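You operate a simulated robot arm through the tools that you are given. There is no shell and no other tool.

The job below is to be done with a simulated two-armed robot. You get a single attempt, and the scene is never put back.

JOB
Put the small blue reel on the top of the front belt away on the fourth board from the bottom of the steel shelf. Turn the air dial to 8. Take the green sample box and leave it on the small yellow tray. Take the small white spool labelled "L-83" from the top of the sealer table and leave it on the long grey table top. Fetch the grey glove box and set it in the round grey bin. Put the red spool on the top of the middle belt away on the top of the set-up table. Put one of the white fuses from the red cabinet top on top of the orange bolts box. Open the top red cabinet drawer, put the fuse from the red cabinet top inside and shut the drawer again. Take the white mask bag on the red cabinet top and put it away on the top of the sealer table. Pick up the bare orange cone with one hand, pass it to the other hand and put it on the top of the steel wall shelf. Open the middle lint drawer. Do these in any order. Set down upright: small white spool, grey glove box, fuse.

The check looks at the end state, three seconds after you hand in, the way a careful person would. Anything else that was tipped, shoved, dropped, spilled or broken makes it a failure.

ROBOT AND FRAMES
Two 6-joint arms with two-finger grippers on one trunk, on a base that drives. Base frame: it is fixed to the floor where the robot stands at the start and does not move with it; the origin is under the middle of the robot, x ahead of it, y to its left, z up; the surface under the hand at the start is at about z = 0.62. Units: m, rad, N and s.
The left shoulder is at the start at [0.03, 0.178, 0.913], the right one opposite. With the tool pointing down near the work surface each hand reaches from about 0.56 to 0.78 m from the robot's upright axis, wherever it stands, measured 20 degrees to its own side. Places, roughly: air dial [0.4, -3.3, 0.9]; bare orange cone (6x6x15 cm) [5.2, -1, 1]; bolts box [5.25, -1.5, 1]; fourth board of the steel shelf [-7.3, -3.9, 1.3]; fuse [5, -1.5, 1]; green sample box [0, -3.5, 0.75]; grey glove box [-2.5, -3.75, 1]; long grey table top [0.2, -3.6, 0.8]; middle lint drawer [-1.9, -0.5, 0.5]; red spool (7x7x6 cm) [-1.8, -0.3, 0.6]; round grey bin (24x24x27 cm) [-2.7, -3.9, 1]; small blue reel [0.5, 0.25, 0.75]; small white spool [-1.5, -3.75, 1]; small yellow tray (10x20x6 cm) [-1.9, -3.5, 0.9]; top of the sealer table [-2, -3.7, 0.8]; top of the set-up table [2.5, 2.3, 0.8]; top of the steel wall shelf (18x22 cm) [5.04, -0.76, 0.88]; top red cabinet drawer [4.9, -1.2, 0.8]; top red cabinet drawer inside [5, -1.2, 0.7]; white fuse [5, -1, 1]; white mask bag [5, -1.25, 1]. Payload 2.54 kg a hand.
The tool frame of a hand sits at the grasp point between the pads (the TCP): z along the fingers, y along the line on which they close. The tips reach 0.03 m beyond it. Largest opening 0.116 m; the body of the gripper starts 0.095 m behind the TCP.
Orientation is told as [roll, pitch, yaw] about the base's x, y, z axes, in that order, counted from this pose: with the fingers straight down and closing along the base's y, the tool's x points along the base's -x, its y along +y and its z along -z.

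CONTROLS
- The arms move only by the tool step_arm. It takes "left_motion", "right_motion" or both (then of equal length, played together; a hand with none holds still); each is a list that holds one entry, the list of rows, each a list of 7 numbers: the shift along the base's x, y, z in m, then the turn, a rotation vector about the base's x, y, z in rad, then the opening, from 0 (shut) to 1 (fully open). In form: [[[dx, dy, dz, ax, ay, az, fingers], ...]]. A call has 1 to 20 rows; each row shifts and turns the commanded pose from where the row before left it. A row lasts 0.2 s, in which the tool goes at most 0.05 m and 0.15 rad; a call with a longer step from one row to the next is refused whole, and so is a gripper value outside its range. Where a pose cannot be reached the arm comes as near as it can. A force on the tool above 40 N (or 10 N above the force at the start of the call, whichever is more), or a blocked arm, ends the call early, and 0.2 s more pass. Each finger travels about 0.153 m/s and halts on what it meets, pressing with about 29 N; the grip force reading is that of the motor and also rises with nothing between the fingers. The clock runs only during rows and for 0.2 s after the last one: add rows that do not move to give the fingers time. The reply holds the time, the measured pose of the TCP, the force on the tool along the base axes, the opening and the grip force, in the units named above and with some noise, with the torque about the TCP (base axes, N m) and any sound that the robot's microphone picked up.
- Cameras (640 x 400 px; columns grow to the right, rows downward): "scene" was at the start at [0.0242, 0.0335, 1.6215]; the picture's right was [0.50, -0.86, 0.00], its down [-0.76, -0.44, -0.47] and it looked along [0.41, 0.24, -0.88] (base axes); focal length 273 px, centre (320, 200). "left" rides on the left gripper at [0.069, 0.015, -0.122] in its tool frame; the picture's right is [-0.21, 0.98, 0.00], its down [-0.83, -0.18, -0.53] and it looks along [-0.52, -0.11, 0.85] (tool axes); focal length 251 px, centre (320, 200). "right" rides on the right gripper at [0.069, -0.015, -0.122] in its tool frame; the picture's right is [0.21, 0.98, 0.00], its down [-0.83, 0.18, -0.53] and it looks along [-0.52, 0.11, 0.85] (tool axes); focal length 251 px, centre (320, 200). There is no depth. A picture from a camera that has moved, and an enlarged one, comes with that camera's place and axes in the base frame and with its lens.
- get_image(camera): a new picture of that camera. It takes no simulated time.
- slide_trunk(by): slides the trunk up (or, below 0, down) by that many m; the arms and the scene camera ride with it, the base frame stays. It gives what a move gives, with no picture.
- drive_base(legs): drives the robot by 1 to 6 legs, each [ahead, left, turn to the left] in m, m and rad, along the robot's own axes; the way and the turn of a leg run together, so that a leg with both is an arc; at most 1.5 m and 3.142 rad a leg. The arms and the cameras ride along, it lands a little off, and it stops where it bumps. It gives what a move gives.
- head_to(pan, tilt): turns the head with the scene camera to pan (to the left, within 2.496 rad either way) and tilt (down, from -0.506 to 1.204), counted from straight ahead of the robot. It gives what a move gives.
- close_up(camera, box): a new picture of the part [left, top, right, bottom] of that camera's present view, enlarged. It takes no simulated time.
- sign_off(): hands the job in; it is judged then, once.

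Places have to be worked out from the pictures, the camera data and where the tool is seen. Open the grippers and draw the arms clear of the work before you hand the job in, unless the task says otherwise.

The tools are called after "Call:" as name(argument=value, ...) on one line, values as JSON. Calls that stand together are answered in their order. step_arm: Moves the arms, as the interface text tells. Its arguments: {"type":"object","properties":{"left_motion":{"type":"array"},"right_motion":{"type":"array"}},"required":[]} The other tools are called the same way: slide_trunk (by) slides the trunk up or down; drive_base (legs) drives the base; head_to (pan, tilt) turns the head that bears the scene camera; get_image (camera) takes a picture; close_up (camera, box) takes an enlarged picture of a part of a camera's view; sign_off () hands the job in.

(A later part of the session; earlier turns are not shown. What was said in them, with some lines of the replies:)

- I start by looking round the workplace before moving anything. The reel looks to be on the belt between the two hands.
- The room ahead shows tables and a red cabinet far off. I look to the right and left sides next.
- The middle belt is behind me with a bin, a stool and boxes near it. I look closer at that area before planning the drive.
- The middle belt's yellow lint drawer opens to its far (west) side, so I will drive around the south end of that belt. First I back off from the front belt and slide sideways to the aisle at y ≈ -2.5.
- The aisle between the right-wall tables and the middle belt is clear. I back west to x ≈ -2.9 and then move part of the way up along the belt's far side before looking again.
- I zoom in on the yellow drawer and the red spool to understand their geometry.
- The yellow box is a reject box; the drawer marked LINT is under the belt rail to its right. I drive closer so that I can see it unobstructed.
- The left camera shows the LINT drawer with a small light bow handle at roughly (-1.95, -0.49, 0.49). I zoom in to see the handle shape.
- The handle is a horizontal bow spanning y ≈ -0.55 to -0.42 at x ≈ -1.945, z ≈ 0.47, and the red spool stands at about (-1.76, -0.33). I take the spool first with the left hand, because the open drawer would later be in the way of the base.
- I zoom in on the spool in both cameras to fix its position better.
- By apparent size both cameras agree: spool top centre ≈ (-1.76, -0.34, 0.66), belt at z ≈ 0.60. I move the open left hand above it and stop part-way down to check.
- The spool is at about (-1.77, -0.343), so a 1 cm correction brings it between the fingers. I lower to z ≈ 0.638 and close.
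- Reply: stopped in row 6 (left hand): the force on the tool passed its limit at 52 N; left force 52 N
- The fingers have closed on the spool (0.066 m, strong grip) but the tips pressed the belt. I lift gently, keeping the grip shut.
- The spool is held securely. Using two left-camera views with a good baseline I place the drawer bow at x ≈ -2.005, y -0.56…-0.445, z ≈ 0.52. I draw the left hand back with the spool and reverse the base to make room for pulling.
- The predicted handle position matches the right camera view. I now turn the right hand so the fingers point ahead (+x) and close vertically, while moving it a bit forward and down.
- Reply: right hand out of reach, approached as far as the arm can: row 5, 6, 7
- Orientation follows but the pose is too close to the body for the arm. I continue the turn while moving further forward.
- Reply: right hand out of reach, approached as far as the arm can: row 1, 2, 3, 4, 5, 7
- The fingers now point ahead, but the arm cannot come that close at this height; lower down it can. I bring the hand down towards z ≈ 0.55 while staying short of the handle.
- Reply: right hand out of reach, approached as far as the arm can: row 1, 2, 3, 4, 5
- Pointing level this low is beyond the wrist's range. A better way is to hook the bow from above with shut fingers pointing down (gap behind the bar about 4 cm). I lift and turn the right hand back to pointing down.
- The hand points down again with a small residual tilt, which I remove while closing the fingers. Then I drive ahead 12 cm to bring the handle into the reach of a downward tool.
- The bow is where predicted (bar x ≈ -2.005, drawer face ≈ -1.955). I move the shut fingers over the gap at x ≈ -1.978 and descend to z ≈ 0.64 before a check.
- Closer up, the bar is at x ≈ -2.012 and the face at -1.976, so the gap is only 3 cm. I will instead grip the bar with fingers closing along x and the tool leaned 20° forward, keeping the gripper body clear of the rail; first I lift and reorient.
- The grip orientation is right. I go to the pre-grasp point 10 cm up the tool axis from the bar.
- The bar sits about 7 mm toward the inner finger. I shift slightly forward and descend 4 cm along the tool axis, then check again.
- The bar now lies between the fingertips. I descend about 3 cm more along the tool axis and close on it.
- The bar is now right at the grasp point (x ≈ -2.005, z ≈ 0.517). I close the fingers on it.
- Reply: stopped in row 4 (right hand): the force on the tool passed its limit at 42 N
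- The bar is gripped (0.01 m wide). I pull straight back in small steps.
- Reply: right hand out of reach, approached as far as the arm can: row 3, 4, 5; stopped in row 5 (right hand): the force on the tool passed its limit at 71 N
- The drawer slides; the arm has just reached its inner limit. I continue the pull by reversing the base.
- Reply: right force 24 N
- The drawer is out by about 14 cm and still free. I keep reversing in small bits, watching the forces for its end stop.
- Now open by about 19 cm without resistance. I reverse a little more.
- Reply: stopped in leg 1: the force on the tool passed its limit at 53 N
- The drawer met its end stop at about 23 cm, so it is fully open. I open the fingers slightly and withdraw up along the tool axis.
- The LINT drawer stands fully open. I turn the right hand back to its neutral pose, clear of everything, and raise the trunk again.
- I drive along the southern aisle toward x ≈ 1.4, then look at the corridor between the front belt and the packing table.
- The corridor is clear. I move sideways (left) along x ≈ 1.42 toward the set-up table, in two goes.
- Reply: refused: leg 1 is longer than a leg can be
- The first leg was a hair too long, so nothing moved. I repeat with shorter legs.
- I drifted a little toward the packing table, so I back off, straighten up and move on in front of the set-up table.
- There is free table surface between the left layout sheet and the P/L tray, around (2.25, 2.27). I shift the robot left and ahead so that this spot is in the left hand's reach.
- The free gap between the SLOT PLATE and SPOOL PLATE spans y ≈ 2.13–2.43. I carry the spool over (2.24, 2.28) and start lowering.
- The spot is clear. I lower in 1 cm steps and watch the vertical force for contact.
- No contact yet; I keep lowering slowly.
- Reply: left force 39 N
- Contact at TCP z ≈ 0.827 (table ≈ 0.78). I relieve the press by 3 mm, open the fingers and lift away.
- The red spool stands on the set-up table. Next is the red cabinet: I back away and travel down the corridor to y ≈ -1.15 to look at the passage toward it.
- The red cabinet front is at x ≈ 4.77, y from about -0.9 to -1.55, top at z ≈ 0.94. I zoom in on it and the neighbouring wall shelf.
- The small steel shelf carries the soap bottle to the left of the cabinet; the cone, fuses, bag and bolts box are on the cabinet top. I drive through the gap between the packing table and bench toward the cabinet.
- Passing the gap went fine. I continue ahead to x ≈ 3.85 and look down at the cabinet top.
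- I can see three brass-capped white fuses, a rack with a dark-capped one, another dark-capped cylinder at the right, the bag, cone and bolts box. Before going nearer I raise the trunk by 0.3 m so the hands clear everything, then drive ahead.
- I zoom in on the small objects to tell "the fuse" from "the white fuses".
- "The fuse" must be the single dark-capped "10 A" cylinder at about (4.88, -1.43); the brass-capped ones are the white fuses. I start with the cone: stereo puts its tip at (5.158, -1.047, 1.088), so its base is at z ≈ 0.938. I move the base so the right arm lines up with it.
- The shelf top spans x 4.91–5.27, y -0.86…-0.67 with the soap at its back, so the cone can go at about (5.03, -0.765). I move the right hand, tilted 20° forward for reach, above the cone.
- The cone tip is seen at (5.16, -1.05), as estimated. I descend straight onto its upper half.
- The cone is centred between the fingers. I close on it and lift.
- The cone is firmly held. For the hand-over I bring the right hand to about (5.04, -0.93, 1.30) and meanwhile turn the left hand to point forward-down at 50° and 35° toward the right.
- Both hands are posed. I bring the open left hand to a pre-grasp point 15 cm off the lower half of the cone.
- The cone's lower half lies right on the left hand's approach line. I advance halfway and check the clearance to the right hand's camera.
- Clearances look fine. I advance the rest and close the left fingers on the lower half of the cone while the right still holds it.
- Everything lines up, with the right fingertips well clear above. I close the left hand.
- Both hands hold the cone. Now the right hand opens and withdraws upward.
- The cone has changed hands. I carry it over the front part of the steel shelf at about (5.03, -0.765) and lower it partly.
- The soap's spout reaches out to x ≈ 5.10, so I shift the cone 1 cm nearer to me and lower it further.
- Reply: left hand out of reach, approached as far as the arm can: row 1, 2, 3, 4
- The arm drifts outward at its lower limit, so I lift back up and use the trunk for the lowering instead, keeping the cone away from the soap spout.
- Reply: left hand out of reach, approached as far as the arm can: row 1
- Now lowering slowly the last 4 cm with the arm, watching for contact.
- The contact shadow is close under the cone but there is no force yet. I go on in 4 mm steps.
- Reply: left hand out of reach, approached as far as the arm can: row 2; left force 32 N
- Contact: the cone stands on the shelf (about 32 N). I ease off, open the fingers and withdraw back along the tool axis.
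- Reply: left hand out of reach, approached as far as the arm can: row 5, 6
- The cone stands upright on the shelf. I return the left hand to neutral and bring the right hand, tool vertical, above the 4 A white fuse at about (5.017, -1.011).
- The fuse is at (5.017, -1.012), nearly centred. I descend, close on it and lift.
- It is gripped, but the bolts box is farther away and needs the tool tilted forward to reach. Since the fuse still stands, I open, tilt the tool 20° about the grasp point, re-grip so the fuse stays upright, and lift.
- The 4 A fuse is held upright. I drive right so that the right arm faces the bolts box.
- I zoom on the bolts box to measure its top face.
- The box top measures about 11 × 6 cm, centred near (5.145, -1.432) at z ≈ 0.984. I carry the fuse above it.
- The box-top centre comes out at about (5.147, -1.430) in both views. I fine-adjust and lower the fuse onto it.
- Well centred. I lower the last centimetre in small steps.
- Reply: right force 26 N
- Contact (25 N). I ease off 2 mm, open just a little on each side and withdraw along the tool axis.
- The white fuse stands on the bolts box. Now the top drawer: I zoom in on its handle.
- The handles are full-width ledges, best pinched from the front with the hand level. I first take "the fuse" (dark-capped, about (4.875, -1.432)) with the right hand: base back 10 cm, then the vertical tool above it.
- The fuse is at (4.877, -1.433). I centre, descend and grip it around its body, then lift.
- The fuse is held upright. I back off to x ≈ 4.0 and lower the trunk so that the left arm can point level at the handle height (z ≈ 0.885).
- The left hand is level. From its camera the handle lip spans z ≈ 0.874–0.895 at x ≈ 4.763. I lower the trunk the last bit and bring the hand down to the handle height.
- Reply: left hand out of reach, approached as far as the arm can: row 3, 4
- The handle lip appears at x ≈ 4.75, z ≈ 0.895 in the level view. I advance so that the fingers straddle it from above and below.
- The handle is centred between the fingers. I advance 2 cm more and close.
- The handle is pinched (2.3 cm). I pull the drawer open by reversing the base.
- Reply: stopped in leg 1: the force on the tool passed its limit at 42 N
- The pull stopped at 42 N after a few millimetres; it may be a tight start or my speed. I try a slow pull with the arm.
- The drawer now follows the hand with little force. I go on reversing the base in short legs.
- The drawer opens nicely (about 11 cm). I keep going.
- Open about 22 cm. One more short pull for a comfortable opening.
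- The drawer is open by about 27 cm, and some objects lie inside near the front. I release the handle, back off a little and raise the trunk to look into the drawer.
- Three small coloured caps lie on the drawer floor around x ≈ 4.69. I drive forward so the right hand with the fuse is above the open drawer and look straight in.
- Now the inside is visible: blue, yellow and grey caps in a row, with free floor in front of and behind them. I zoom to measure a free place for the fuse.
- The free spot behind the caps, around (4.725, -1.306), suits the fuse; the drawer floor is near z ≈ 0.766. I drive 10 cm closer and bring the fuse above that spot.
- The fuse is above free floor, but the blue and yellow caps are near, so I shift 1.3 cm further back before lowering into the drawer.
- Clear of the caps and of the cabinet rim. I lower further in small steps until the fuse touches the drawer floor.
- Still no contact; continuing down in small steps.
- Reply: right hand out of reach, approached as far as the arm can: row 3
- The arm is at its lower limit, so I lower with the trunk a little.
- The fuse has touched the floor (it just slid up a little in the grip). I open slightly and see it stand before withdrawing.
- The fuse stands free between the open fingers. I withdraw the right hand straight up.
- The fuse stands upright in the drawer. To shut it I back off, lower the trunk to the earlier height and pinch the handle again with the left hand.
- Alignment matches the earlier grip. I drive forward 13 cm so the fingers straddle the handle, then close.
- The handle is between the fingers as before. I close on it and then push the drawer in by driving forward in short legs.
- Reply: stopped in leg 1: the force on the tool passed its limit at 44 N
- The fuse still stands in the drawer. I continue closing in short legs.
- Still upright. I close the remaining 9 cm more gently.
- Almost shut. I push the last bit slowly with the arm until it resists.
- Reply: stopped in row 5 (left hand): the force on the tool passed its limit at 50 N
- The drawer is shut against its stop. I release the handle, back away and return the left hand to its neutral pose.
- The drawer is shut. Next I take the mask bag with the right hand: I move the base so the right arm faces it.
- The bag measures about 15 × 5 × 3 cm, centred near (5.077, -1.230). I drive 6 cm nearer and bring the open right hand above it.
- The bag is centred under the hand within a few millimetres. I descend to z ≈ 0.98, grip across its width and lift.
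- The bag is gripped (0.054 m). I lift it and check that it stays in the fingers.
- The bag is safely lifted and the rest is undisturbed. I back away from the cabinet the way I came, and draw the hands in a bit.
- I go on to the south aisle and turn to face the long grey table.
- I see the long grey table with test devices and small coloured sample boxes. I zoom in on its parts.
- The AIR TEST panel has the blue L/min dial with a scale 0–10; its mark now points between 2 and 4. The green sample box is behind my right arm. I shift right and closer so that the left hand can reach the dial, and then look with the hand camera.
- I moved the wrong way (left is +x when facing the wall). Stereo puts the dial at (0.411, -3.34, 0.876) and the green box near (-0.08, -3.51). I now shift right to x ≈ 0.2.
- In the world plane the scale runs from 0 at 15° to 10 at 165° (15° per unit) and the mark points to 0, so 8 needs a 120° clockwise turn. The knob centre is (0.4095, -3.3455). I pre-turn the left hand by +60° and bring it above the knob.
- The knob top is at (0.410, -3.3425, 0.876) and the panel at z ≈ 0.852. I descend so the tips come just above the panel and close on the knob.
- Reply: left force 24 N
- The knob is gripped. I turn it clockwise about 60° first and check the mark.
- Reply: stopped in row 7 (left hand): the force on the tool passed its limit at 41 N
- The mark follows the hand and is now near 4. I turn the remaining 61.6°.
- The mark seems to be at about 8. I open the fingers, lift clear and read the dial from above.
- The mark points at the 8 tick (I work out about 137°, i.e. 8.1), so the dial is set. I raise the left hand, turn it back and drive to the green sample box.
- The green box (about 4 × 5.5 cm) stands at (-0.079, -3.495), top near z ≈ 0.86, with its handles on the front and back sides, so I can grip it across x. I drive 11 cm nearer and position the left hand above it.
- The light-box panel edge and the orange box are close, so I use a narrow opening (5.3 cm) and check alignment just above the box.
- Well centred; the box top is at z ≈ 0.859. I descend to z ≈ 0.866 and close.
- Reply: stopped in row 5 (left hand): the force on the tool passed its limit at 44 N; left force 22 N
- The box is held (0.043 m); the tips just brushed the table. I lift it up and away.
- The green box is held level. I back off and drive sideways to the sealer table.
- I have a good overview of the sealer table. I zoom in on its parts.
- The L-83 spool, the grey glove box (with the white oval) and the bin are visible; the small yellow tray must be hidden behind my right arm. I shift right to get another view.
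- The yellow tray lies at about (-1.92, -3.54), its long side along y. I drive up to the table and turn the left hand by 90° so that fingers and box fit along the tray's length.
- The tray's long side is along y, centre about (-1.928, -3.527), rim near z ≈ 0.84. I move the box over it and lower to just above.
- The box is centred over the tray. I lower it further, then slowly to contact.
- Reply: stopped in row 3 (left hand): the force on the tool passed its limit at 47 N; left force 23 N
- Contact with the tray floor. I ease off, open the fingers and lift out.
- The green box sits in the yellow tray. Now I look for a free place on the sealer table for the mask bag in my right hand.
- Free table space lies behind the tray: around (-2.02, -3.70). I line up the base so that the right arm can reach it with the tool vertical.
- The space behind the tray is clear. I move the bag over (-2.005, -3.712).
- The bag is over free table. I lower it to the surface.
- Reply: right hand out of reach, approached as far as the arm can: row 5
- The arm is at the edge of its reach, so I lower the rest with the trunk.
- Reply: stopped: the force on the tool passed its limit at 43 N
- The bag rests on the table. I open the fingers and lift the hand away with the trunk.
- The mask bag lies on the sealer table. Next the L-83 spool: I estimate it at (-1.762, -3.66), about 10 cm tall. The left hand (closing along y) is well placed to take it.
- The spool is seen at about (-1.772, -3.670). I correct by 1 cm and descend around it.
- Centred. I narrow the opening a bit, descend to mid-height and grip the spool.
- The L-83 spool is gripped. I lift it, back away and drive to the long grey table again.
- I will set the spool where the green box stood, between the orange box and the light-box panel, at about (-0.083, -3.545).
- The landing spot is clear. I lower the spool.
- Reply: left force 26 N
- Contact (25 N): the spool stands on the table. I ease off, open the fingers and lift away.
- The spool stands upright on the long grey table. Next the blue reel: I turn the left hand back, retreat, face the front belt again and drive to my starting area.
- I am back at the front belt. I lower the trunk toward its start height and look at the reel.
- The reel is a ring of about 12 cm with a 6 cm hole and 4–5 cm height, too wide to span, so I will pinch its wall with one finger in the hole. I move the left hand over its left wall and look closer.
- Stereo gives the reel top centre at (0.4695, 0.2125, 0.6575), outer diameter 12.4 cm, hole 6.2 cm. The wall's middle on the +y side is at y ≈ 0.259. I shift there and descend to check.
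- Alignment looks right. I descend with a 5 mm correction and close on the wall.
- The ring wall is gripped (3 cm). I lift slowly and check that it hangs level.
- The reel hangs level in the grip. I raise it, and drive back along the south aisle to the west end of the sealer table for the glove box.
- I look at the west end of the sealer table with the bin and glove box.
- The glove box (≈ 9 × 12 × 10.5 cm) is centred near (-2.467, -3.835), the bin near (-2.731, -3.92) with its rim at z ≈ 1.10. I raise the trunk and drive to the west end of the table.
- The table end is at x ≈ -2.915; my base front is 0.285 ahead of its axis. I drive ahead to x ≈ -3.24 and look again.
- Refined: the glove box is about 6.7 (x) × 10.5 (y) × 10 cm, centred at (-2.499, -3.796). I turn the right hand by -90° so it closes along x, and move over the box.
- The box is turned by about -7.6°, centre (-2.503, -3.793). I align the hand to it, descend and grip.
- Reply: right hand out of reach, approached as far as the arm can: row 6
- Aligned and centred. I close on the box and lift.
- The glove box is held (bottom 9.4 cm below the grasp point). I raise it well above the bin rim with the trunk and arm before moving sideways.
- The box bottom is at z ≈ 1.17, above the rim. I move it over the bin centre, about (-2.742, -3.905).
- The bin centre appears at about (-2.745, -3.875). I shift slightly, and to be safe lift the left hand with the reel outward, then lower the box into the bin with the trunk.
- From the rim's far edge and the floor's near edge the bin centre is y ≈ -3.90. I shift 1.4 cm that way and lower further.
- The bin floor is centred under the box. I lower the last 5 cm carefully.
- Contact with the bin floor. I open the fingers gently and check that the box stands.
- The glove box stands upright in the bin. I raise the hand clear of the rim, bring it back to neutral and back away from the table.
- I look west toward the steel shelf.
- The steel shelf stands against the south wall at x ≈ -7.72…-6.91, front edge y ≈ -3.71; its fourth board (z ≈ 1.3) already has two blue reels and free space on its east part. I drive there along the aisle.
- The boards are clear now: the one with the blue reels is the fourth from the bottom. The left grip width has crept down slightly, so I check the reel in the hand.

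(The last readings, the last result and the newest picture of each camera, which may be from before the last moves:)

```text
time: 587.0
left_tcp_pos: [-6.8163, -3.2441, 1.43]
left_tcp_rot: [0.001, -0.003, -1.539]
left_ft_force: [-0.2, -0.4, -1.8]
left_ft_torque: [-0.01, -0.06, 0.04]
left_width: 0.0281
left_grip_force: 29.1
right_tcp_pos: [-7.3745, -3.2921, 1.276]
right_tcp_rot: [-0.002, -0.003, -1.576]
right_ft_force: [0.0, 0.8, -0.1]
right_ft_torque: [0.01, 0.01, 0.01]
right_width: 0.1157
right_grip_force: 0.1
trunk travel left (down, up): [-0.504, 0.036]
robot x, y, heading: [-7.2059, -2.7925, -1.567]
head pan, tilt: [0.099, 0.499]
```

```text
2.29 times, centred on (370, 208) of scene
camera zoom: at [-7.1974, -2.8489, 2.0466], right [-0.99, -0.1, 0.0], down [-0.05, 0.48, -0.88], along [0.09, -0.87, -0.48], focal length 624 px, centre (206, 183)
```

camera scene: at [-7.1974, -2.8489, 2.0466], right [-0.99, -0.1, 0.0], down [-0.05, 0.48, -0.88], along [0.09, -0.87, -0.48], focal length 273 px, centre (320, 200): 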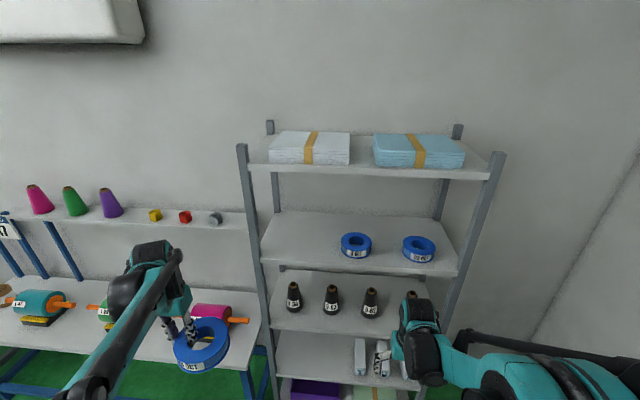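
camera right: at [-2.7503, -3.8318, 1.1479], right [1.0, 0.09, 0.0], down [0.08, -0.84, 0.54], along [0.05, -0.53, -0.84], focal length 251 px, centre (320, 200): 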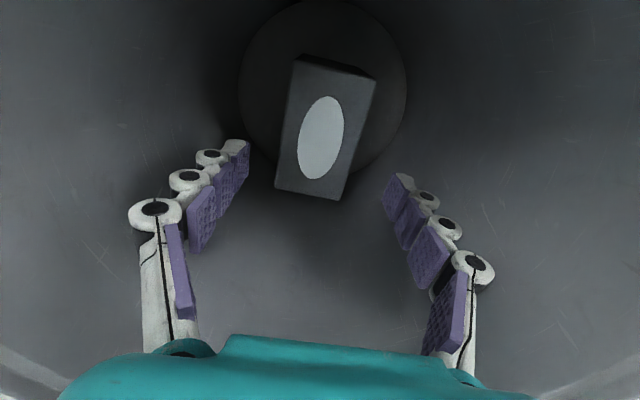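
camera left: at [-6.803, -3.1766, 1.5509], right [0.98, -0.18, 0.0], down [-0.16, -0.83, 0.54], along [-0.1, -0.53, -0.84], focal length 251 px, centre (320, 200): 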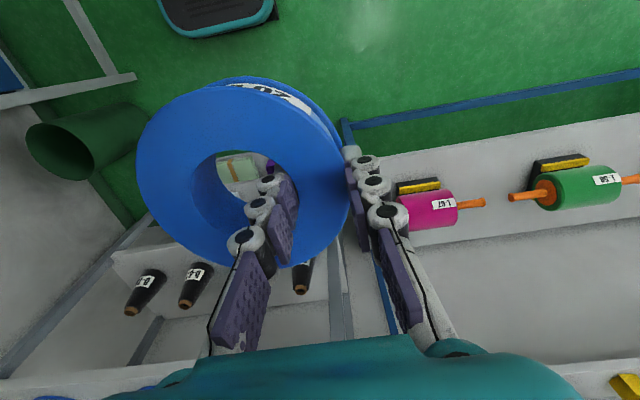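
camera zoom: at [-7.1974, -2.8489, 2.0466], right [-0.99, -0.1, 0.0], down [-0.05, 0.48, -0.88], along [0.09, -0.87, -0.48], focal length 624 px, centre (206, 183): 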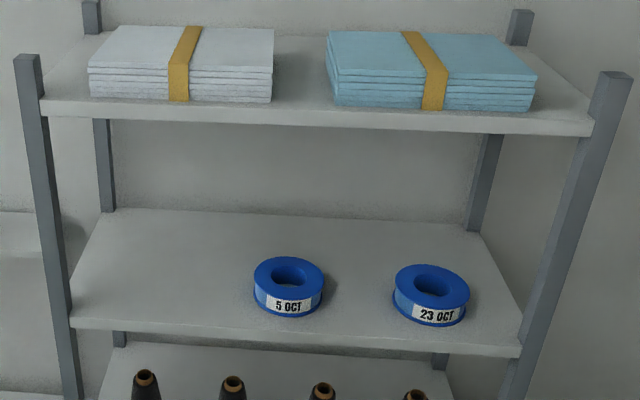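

The free part of the fourth board is x ≈ -7.19…-6.9. I draw the right hand back, then drive forward so that the left hand with the reel stops short of the shelf front.

Call:
step_arm(right_motion=[[[0, 0.03, 0, 0, 0, 0, 1], [0, 0.02, 0, 0, 0, 0, 1], [0, 0, 0, 0, 0, 0, 1]]])

Call:
drive_base(legs=[[0.2, 0, -0.003]])

Call:
get_image(camera="left")

Call:
get_image(camera="scene")

```text
time: 587.8
left_tcp_pos: [-6.8156, -3.246, 1.4306]
left_tcp_rot: [0.002, -0.003, -1.54]
left_ft_force: [0.2, 0.3, -1.0]
left_ft_torque: [0.03, -0.07, 0.0]
left_width: 0.0283
left_grip_force: 28.8
right_tcp_pos: [-7.3729, -3.2424, 1.2739]
right_tcp_rot: [-0.003, -0.001, -1.575]
right_ft_force: [0.5, 1.0, -2.0]
right_ft_torque: [0.06, -0.01, -0.01]
right_width: 0.116
right_grip_force: 0.0
trunk travel left (down, up): [-0.504, 0.036]
robot x, y, heading: [-7.204, -2.7881, -1.565]
head pan, tilt: [0.099, 0.499]
```

```text
time: 589.4
left_tcp_pos: [-6.8174, -3.4484, 1.4304]
left_tcp_rot: [0.002, -0.005, -1.541]
left_ft_force: [-0.1, -0.3, -1.0]
left_ft_torque: [0.0, -0.06, -0.01]
left_width: 0.0278
left_grip_force: 29.0
right_tcp_pos: [-7.3737, -3.4441, 1.2738]
right_tcp_rot: [-0.003, -0.002, -1.577]
right_ft_force: [0.1, 0.1, -0.2]
right_ft_torque: [0.02, 0.01, -0.02]
right_width: 0.1163
right_grip_force: 0.1
trunk travel left (down, up): [-0.504, 0.036]
robot x, y, heading: [-7.2039, -2.9938, -1.572]
head pan, tilt: [0.099, 0.499]
```

```text
taken
camera left: at [-6.8035, -3.3799, 1.5512], right [0.98, -0.19, 0.0], down [-0.16, -0.83, 0.54], along [-0.1, -0.53, -0.84], focal length 251 px, centre (320, 200)
```

left: 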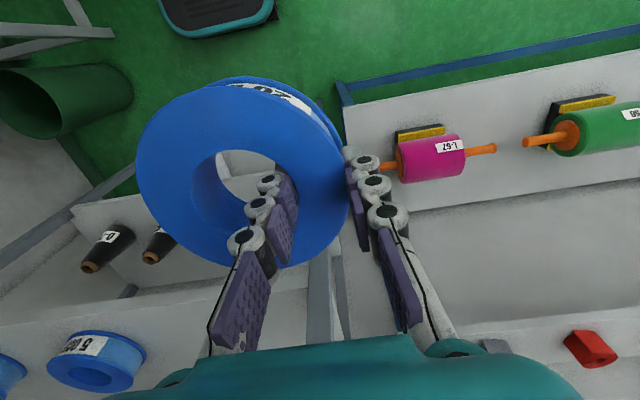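

```text
taken
camera scene: at [-7.1973, -3.0513, 2.0467], right [-1.0, -0.1, 0.0], down [-0.05, 0.48, -0.88], along [0.09, -0.87, -0.48], focal length 273 px, centre (320, 200)
```

scene: 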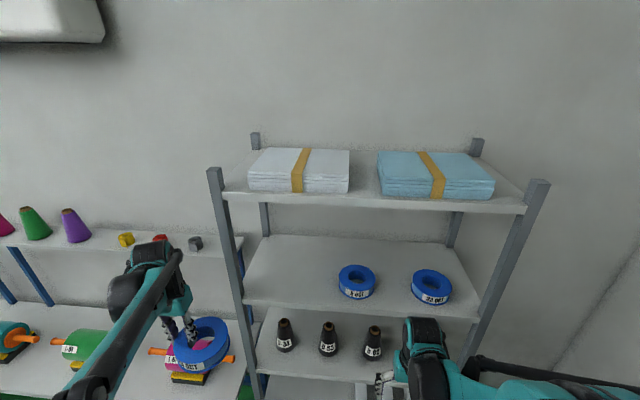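

I move the reel sideways to x ≈ -6.99 (hand) and down to the entry height while still in front of the shelf.

Call:
step_arm(left_motion=[[[-0.036, 0, -0.007, 0, 0, 0, 0.12], [-0.036, 0, -0.007, 0, 0, 0, 0.12], [-0.036, 0, -0.007, 0, 0, 0, 0.12], [-0.036, 0, -0.007, 0, 0, 0, 0.12], [-0.033, 0, -0.007, 0, 0, -0.02, 0.12], [0, 0, 0, 0, 0, 0, 0.12]]])

Call:
drive_base(legs=[[0.07, 0, 0]])

Call:
get_image(camera="scene")

Call:
get_image(camera="left")

```text
time: 590.8
left_tcp_pos: [-6.9948, -3.4485, 1.3936]
left_tcp_rot: [0.003, -0.004, -1.561]
left_ft_force: [0.3, -0.5, -2.2]
left_ft_torque: [-0.01, -0.05, -0.01]
left_width: 0.028
left_grip_force: 29.4
right_tcp_pos: [-7.3738, -3.444, 1.2745]
right_tcp_rot: [-0.003, -0.003, -1.578]
right_ft_force: [-0.1, -0.3, 0.0]
right_ft_torque: [-0.01, 0.04, 0.02]
right_width: 0.1159
right_grip_force: 0.0
trunk travel left (down, up): [-0.504, 0.036]
robot x, y, heading: [-7.2081, -2.9947, -1.571]
head pan, tilt: [0.099, 0.499]
```

```text
time: 591.9
left_tcp_pos: [-6.9955, -3.5158, 1.3949]
left_tcp_rot: [0.001, -0.007, -1.56]
left_ft_force: [-0.4, -0.5, -1.8]
left_ft_torque: [-0.02, -0.01, 0.02]
left_width: 0.0278
left_grip_force: 28.6
right_tcp_pos: [-7.3728, -3.5127, 1.2744]
right_tcp_rot: [-0.002, -0.005, -1.575]
right_ft_force: [-0.4, 0.9, 0.7]
right_ft_torque: [-0.04, 0.01, 0.03]
right_width: 0.116
right_grip_force: 0.1
trunk travel left (down, up): [-0.504, 0.036]
robot x, y, heading: [-7.2015, -3.0619, -1.566]
head pan, tilt: [0.099, 0.499]
```

```text
taken
camera scene: at [-7.1973, -3.1195, 2.0468], right [-0.99, -0.1, 0.0], down [-0.05, 0.47, -0.88], along [0.09, -0.87, -0.48], focal length 273 px, centre (320, 200)
```

scene: 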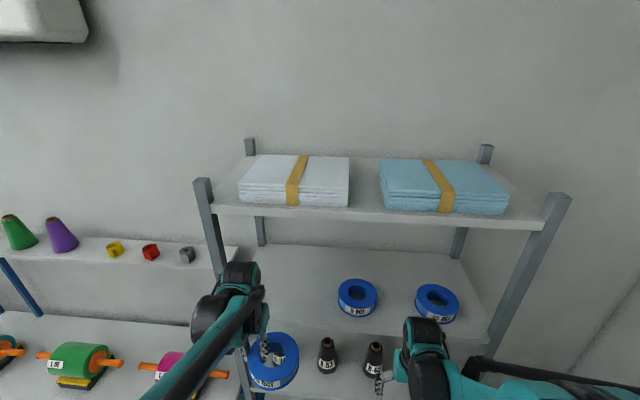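

```text
taken
camera left: at [-6.9804, -3.4485, 1.5154], right [0.98, -0.2, 0.0], down [-0.17, -0.82, 0.54], along [-0.11, -0.53, -0.84], focal length 251 px, centre (320, 200)
```

left: 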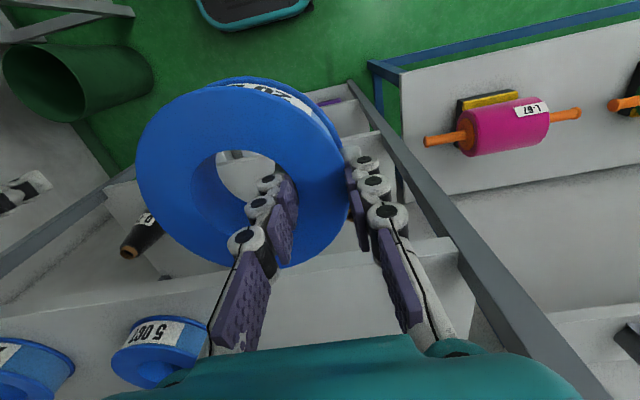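

The reel is level and its bottom is about 3–4 cm above the board. I move it in over the board in two stages.

Call:
step_arm(left_motion=[[[0, -0.04, 0, 0, 0, 0, 0.12], [0, -0.04, 0, 0, 0, 0, 0.12], [0, -0.04, 0, 0, 0, 0, 0.12], [0, 0, 0, 0, 0, 0, 0.12]]])

Call:
get_image(camera="scene")

Call:
get_image(camera="left")

Call:
get_image(camera="right")

```text
time: 592.9
left_tcp_pos: [-6.9955, -3.6356, 1.3938]
left_tcp_rot: [0.003, -0.006, -1.559]
left_ft_force: [-0.2, 0.6, -1.6]
left_ft_torque: [-0.09, -0.05, -0.01]
left_width: 0.0281
left_grip_force: 29.3
right_tcp_pos: [-7.3748, -3.5125, 1.275]
right_tcp_rot: [-0.002, -0.003, -1.577]
right_ft_force: [-0.3, 0.5, -0.5]
right_ft_torque: [-0.04, 0.0, 0.02]
right_width: 0.1159
right_grip_force: 0.0
trunk travel left (down, up): [-0.504, 0.036]
robot x, y, heading: [-7.2018, -3.0621, -1.573]
head pan, tilt: [0.099, 0.499]
```

```text
taken
camera scene: at [-7.1973, -3.1195, 2.0467], right [-0.99, -0.1, 0.0], down [-0.05, 0.47, -0.88], along [0.09, -0.87, -0.48], focal length 273 px, centre (320, 200)
```

scene: 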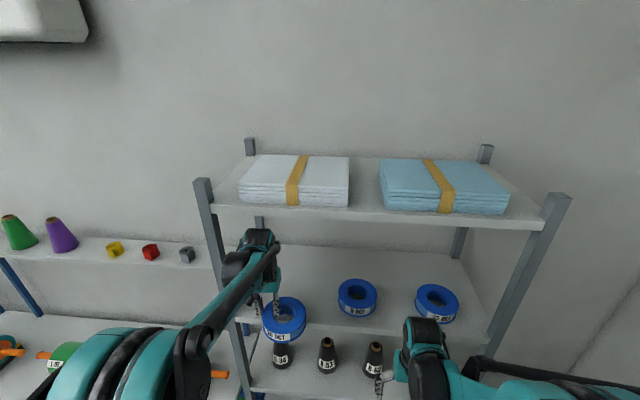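

```text
taken
camera left: at [-6.9811, -3.568, 1.515], right [0.98, -0.2, 0.0], down [-0.17, -0.82, 0.54], along [-0.11, -0.53, -0.84], focal length 251 px, centre (320, 200)
```

left: 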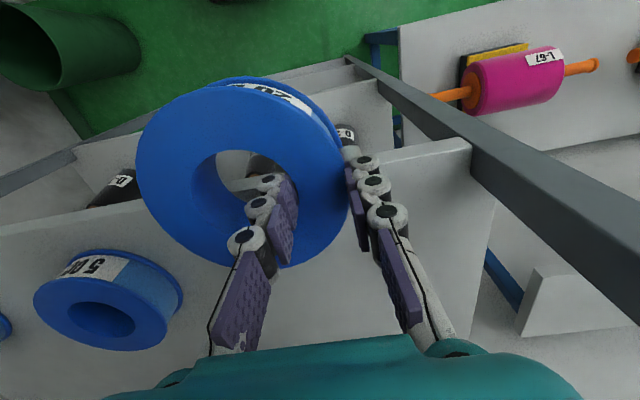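

```text
taken
camera right: at [-7.3884, -3.4431, 1.3971], right [0.98, 0.21, 0.0], down [0.18, -0.82, 0.54], along [0.11, -0.53, -0.84], focal length 251 px, centre (320, 200)
```

right: 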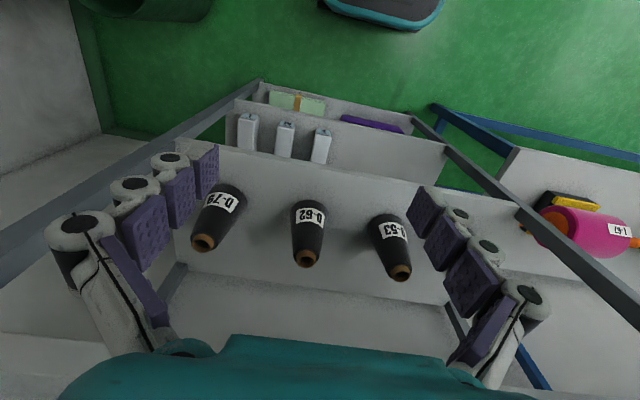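

Clear so far. I move the remaining 12 cm in.

Call:
step_arm(left_motion=[[[0, -0.04, 0, 0, 0, 0, 0.12], [0, -0.04, 0, 0, 0, 0, 0.12], [0, -0.04, 0, 0, 0, 0, 0.12], [0, 0, 0, 0, 0, 0, 0.12]]])

Call:
get_image(camera="scene")

Call:
get_image(camera="left")

```text
time: 593.9
left_tcp_pos: [-6.9934, -3.7585, 1.3935]
left_tcp_rot: [0.002, -0.006, -1.559]
left_ft_force: [0.3, 0.1, -1.8]
left_ft_torque: [-0.05, -0.04, -0.02]
left_width: 0.0278
left_grip_force: 29.1
right_tcp_pos: [-7.3743, -3.5151, 1.2743]
right_tcp_rot: [-0.002, -0.003, -1.578]
right_ft_force: [0.4, 0.1, -0.2]
right_ft_torque: [-0.01, -0.02, -0.02]
right_width: 0.116
right_grip_force: 0.1
trunk travel left (down, up): [-0.504, 0.036]
robot x, y, heading: [-7.2069, -3.0608, -1.57]
head pan, tilt: [0.099, 0.499]
```

```text
taken
camera scene: at [-7.1973, -3.1224, 2.0466], right [-0.99, -0.1, 0.0], down [-0.05, 0.48, -0.88], along [0.09, -0.87, -0.48], focal length 273 px, centre (320, 200)
```

scene: 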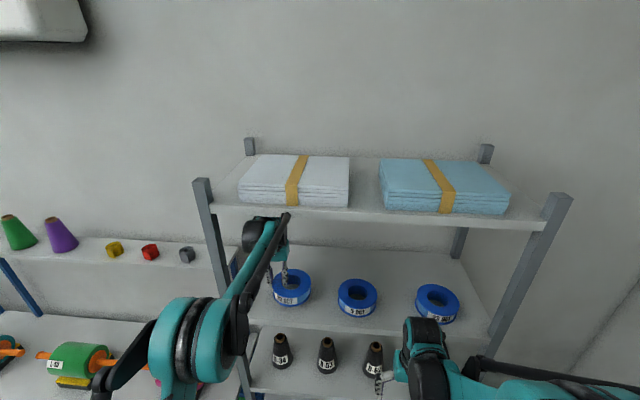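

```text
taken
camera left: at [-6.9797, -3.6902, 1.5153], right [0.98, -0.2, 0.0], down [-0.17, -0.83, 0.54], along [-0.11, -0.53, -0.84], focal length 251 px, centre (320, 200)
```

left: 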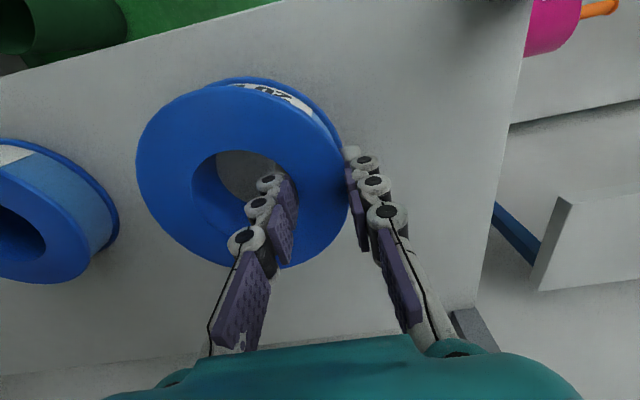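

The reel is over the board with room to its neighbour. I lower it in small steps to contact.

Call:
step_arm(left_motion=[[[0, 0, -0.012, 0, 0, 0, 0.12], [0, 0, -0.01, 0, 0, 0, 0.12], [0, 0, -0.006, 0, 0, 0, 0.12], [0, 0, 0, 0, 0, 0, 0.12]]])

Call:
get_image(camera="left")

```text
time: 594.9
left_tcp_pos: [-6.9951, -3.7577, 1.3667]
left_tcp_rot: [0.001, -0.006, -1.561]
left_ft_force: [1.6, -4.6, 15.3]
left_ft_torque: [0.09, 0.0, 0.14]
left_width: 0.0277
left_grip_force: 28.1
right_tcp_pos: [-7.3752, -3.5135, 1.2753]
right_tcp_rot: [-0.002, -0.004, -1.577]
right_ft_force: [0.6, 0.8, 0.5]
right_ft_torque: [0.02, 0.01, 0.01]
right_width: 0.1161
right_grip_force: 0.1
trunk travel left (down, up): [-0.504, 0.036]
robot x, y, heading: [-7.2016, -3.0647, -1.573]
head pan, tilt: [0.099, 0.499]
```

```text
taken
camera left: at [-6.98, -3.6895, 1.4878], right [0.98, -0.2, 0.0], down [-0.17, -0.82, 0.54], along [-0.11, -0.53, -0.84], focal length 251 px, centre (320, 200)
```

left: 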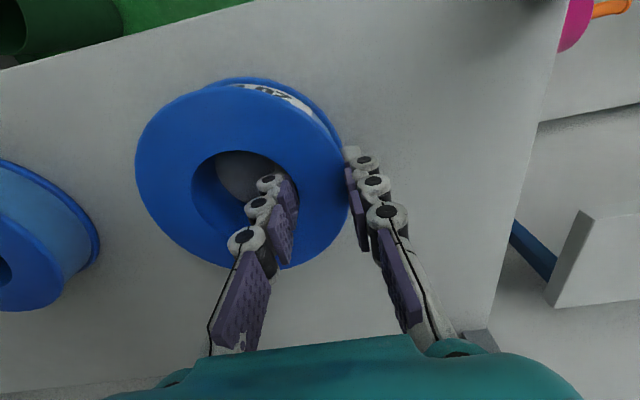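

Contact (15 N) at hand height 1.367. I open the fingers a little and look whether the reel lies flat.

Call:
step_arm(left_motion=[[[0, 0, 0, 0, 0, 0, 0.28], [0, 0, 0, 0, 0, 0, 0.36], [0, 0, 0, 0, 0, 0, 0.45], [0, 0, 0, 0, 0, 0, 0.45]]])

Call:
get_image(camera="left")

Call:
close_up(camera="scene", box=[200, 180, 400, 345])

```text
time: 595.9
left_tcp_pos: [-6.9939, -3.7585, 1.3657]
left_tcp_rot: [0.001, -0.006, -1.559]
left_ft_force: [-0.7, -0.4, -0.8]
left_ft_torque: [-0.02, 0.0, 0.0]
left_width: 0.0522
left_grip_force: 0.1
right_tcp_pos: [-7.3737, -3.5139, 1.2744]
right_tcp_rot: [-0.002, -0.003, -1.576]
right_ft_force: [-0.5, 0.4, -0.7]
right_ft_torque: [0.03, 0.01, -0.04]
right_width: 0.1162
right_grip_force: 0.1
trunk travel left (down, up): [-0.504, 0.036]
robot x, y, heading: [-7.203, -3.0643, -1.568]
head pan, tilt: [0.099, 0.499]
```

```text
taken
camera left: at [-6.9801, -3.69, 1.4869], right [0.98, -0.2, 0.0], down [-0.17, -0.83, 0.54], along [-0.11, -0.53, -0.84], focal length 251 px, centre (320, 200)
```

left: 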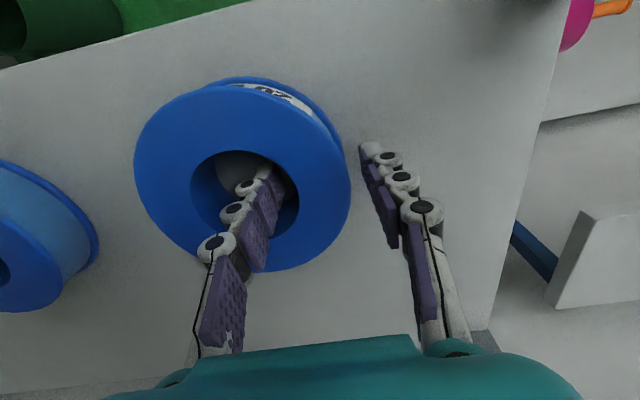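

```text
2.42 times, centred on (300, 262) of scene
camera zoom: at [-7.1974, -3.1228, 2.0466], right [-0.99, -0.1, 0.0], down [-0.05, 0.48, -0.88], along [0.09, -0.87, -0.48], focal length 662 px, centre (368, 48)
```

zoom: 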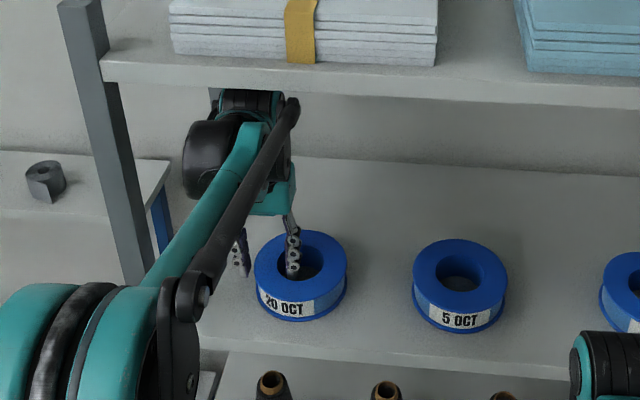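

The reel lies flat next to the 5 OCT reel. The wrist is near the board above, so I open wider (which shortens the fingers' reach) and rise only as far as needed.

Call:
step_arm(left_motion=[[[0, 0, 0, 0, 0, 0, 0.6], [0, 0, 0, 0, 0, 0, 0.75], [0, 0, 0.015, 0, 0, 0, 0.75], [0, 0, 0.012, 0, 0, 0, 0.75], [0, 0, 0.005, 0, 0, 0, 0.75], [0, 0, 0, 0, 0, 0, 0.75]]])

Call:
get_image(camera="left")

Call:
close_up(camera="scene", box=[220, 200, 340, 320])

```text
time: 597.3
left_tcp_pos: [-6.9951, -3.7571, 1.3991]
left_tcp_rot: [0.002, -0.004, -1.559]
left_ft_force: [-0.6, -0.3, 0.7]
left_ft_torque: [-0.05, 0.02, -0.01]
left_width: 0.0867
left_grip_force: 0.0
right_tcp_pos: [-7.3737, -3.5136, 1.2746]
right_tcp_rot: [-0.003, -0.003, -1.576]
right_ft_force: [0.0, 0.0, 1.0]
right_ft_torque: [0.01, 0.02, -0.01]
right_width: 0.1161
right_grip_force: 0.0
trunk travel left (down, up): [-0.504, 0.036]
robot x, y, heading: [-7.2064, -3.0636, -1.57]
head pan, tilt: [0.099, 0.499]
```

```text
taken
camera left: at [-6.9804, -3.6899, 1.52], right [0.98, -0.2, 0.0], down [-0.17, -0.83, 0.54], along [-0.11, -0.53, -0.84], focal length 251 px, centre (320, 200)
```

left: 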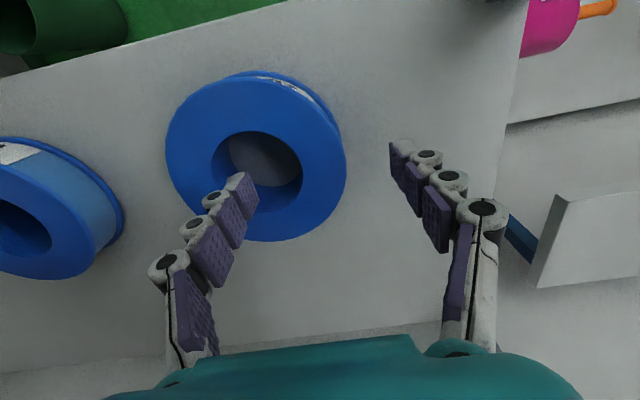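

```text
3.33 times, centred on (280, 260) of scene
camera zoom: at [-7.1973, -3.1227, 2.0466], right [-0.99, -0.1, 0.0], down [-0.05, 0.48, -0.88], along [0.09, -0.87, -0.48], focal length 911 px, centre (453, 0)
```

zoom: 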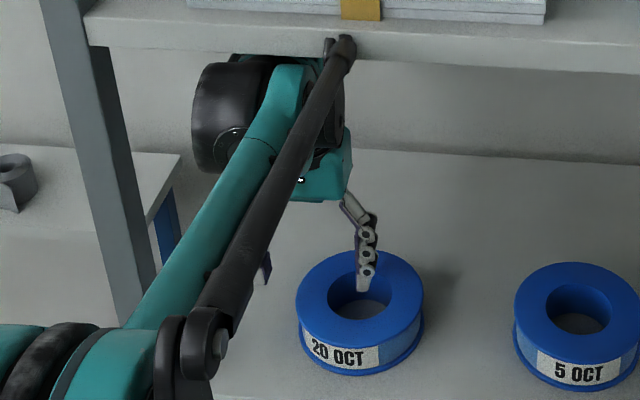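

The fingertip seems just about level with the reel's top, so I rise a few millimetres more, watching for any contact with the board above.

Call:
step_arm(left_motion=[[[0, 0, 0.004, 0, 0, 0, 0.8], [0, 0, 0.004, 0, 0, 0, 0.83], [0, 0, 0.004, 0, 0, 0, 0.83], [0, 0, 0, 0, 0, 0, 0.83]]])

Call:
close_up(camera="scene", box=[220, 200, 340, 320])

Call:
close_up(camera="left", box=[150, 50, 370, 260])

```text
time: 598.3
left_tcp_pos: [-6.9957, -3.7578, 1.4089]
left_tcp_rot: [0.002, -0.005, -1.561]
left_ft_force: [-0.5, 0.3, 0.0]
left_ft_torque: [0.01, -0.02, 0.0]
left_width: 0.0962
left_grip_force: 0.1
right_tcp_pos: [-7.3745, -3.5132, 1.274]
right_tcp_rot: [-0.003, -0.003, -1.574]
right_ft_force: [0.3, -0.1, 1.1]
right_ft_torque: [-0.05, -0.04, 0.0]
right_width: 0.116
right_grip_force: 0.0
trunk travel left (down, up): [-0.504, 0.036]
robot x, y, heading: [-7.2069, -3.0646, -1.57]
head pan, tilt: [0.099, 0.499]
```

```text
3.33 times, centred on (280, 260) of scene
camera zoom: at [-7.1971, -3.1227, 2.0465], right [-0.99, -0.1, 0.0], down [-0.05, 0.48, -0.88], along [0.09, -0.87, -0.48], focal length 911 px, centre (453, 0)
```

zoom: 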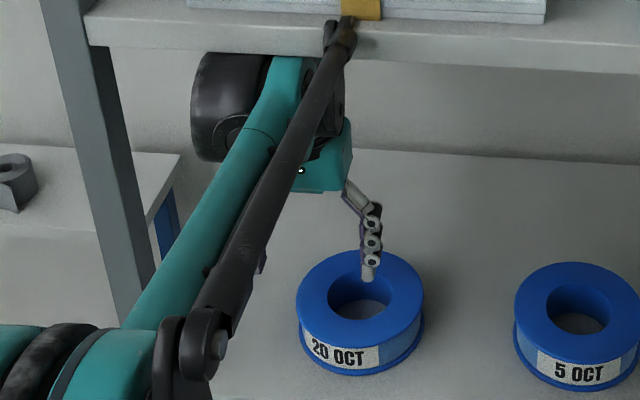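

```text
1.90 times, centred on (260, 155) of left
camera zoom: at [-6.9809, -3.6903, 1.5301], right [0.98, -0.2, 0.0], down [-0.17, -0.83, 0.54], along [-0.11, -0.53, -0.84], focal length 479 px, centre (434, 286)
```

zoom: 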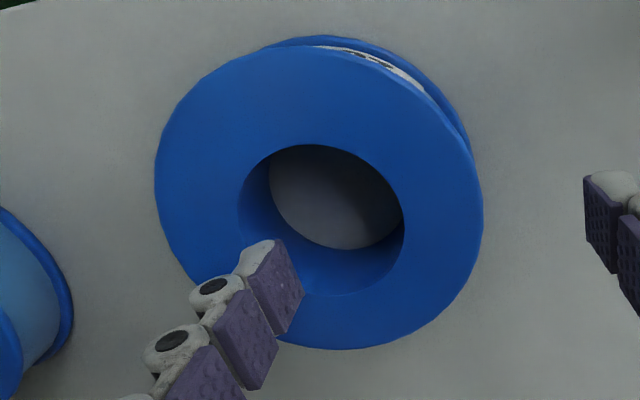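

The fingertips are now above the reel. I withdraw the hand straight out of the shelf.

Call:
step_arm(left_motion=[[[0, 0.02, 0, 0, 0, 0, 0.83], [0, 0.035, 0, 0, 0, 0, 0.83], [0, 0.04, 0, 0, 0, 0, 0.83], [0, 0.04, 0, 0, 0, 0, 0.83], [0, 0.04, 0, 0, 0, 0, 0.9], [0, 0.04, 0, 0, 0, 0, 1], [0, 0.04, 0, 0, 0, 0, 1]]])

Call:
get_image(camera="scene")

```text
time: 599.9
left_tcp_pos: [-6.995, -3.5022, 1.4091]
left_tcp_rot: [0.002, -0.007, -1.559]
left_ft_force: [0.4, 0.8, 0.3]
left_ft_torque: [-0.02, 0.0, 0.03]
left_width: 0.1159
left_grip_force: 0.1
right_tcp_pos: [-7.3734, -3.5111, 1.2753]
right_tcp_rot: [-0.003, -0.007, -1.578]
right_ft_force: [-0.9, 0.4, -0.2]
right_ft_torque: [-0.02, -0.01, -0.02]
right_width: 0.1161
right_grip_force: 0.1
trunk travel left (down, up): [-0.504, 0.036]
robot x, y, heading: [-7.2072, -3.0615, -1.572]
head pan, tilt: [0.099, 0.499]
```

```text
taken
camera scene: at [-7.1978, -3.119, 2.0467], right [-0.99, -0.1, 0.0], down [-0.05, 0.47, -0.88], along [0.09, -0.87, -0.48], focal length 273 px, centre (320, 200)
```

scene: 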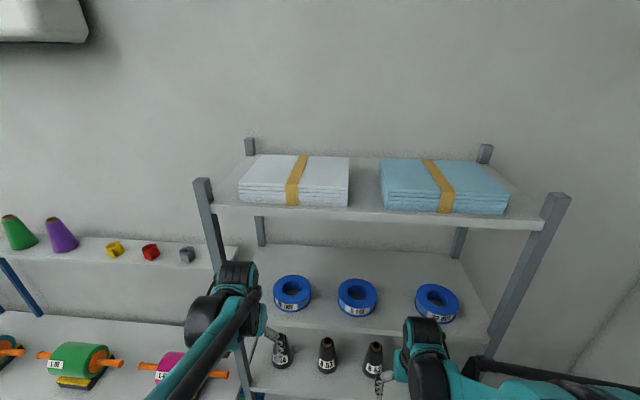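

The 20 OCT reel lies on the fourth board beside the others, and all jobs are done. I back away from the shelf so both open hands are clear of everything.

Call:
drive_base(legs=[[-0.35, 0, 0]])

Call:
get_image(camera="scene")

```text
time: 602.1
left_tcp_pos: [-6.9933, -3.1521, 1.4069]
left_tcp_rot: [0.002, -0.002, -1.556]
left_ft_force: [0.2, 0.3, 0.2]
left_ft_torque: [0.01, -0.02, 0.0]
left_width: 0.1158
left_grip_force: 0.1
right_tcp_pos: [-7.3721, -3.1633, 1.2753]
right_tcp_rot: [-0.001, -0.001, -1.571]
right_ft_force: [-0.1, -0.2, -0.2]
right_ft_torque: [0.01, 0.0, 0.01]
right_width: 0.116
right_grip_force: 0.1
trunk travel left (down, up): [-0.504, 0.036]
robot x, y, heading: [-7.2059, -2.7094, -1.569]
head pan, tilt: [0.099, 0.499]
```

```text
taken
camera scene: at [-7.1982, -2.771, 2.0466], right [-0.99, -0.11, 0.0], down [-0.05, 0.48, -0.88], along [0.09, -0.87, -0.48], focal length 273 px, centre (320, 200)
```

scene: 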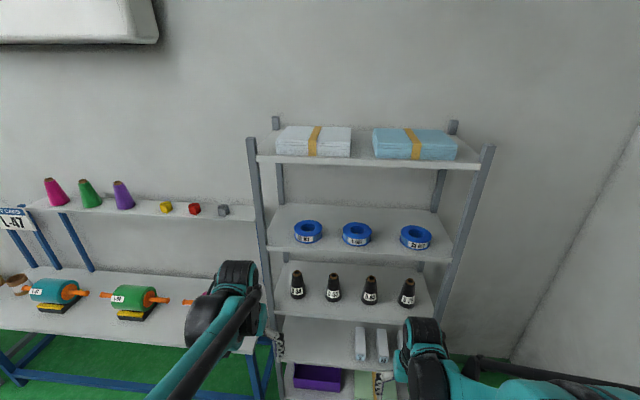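

The shelf shows the three reels on the fourth board from the bottom; both hands are empty, open and clear. I hand the job in.

Call:
sign_off()

```text
The job is handed in.
```

All eleven tasks are done and I've handed the job in. The check hasn't come back with a result.

- **Blue reel:** lying flat on the fourth board from the bottom of the steel shelf, beside the two reels already there.
- **Air dial:** turned from 0 to 8. I read the mark at about 8.1.
- **Green sample box:** in the small yellow tray.
- **White spool L-83:** standing upright on the long grey table top.
- **Grey glove box:** upright on the floor of the round grey bin.
- **Red spool:** standing on the set-up table.
- **White fuse:** the 4 A one, standing on the orange bolts box.
- **Fuse in the drawer:** upright in the top red cabinet drawer, and the drawer is pushed shut. I took "the fuse" to be the dark-capped "10 A" one, because the brass-capped ones looked like the "white fuses". It was standing when I last saw it, just before the drawer closed fully.
- **White mask bag:** on the sealer table, behind the yellow tray.
- **Orange cone:** passed from the right hand to the left and standing on the steel wall shelf, in front of the soap.
- **Middle lint drawer:** open to its end stop.

I noticed nothing else being moved or knocked over. I didn't go back at the end to look at the earlier stations again.
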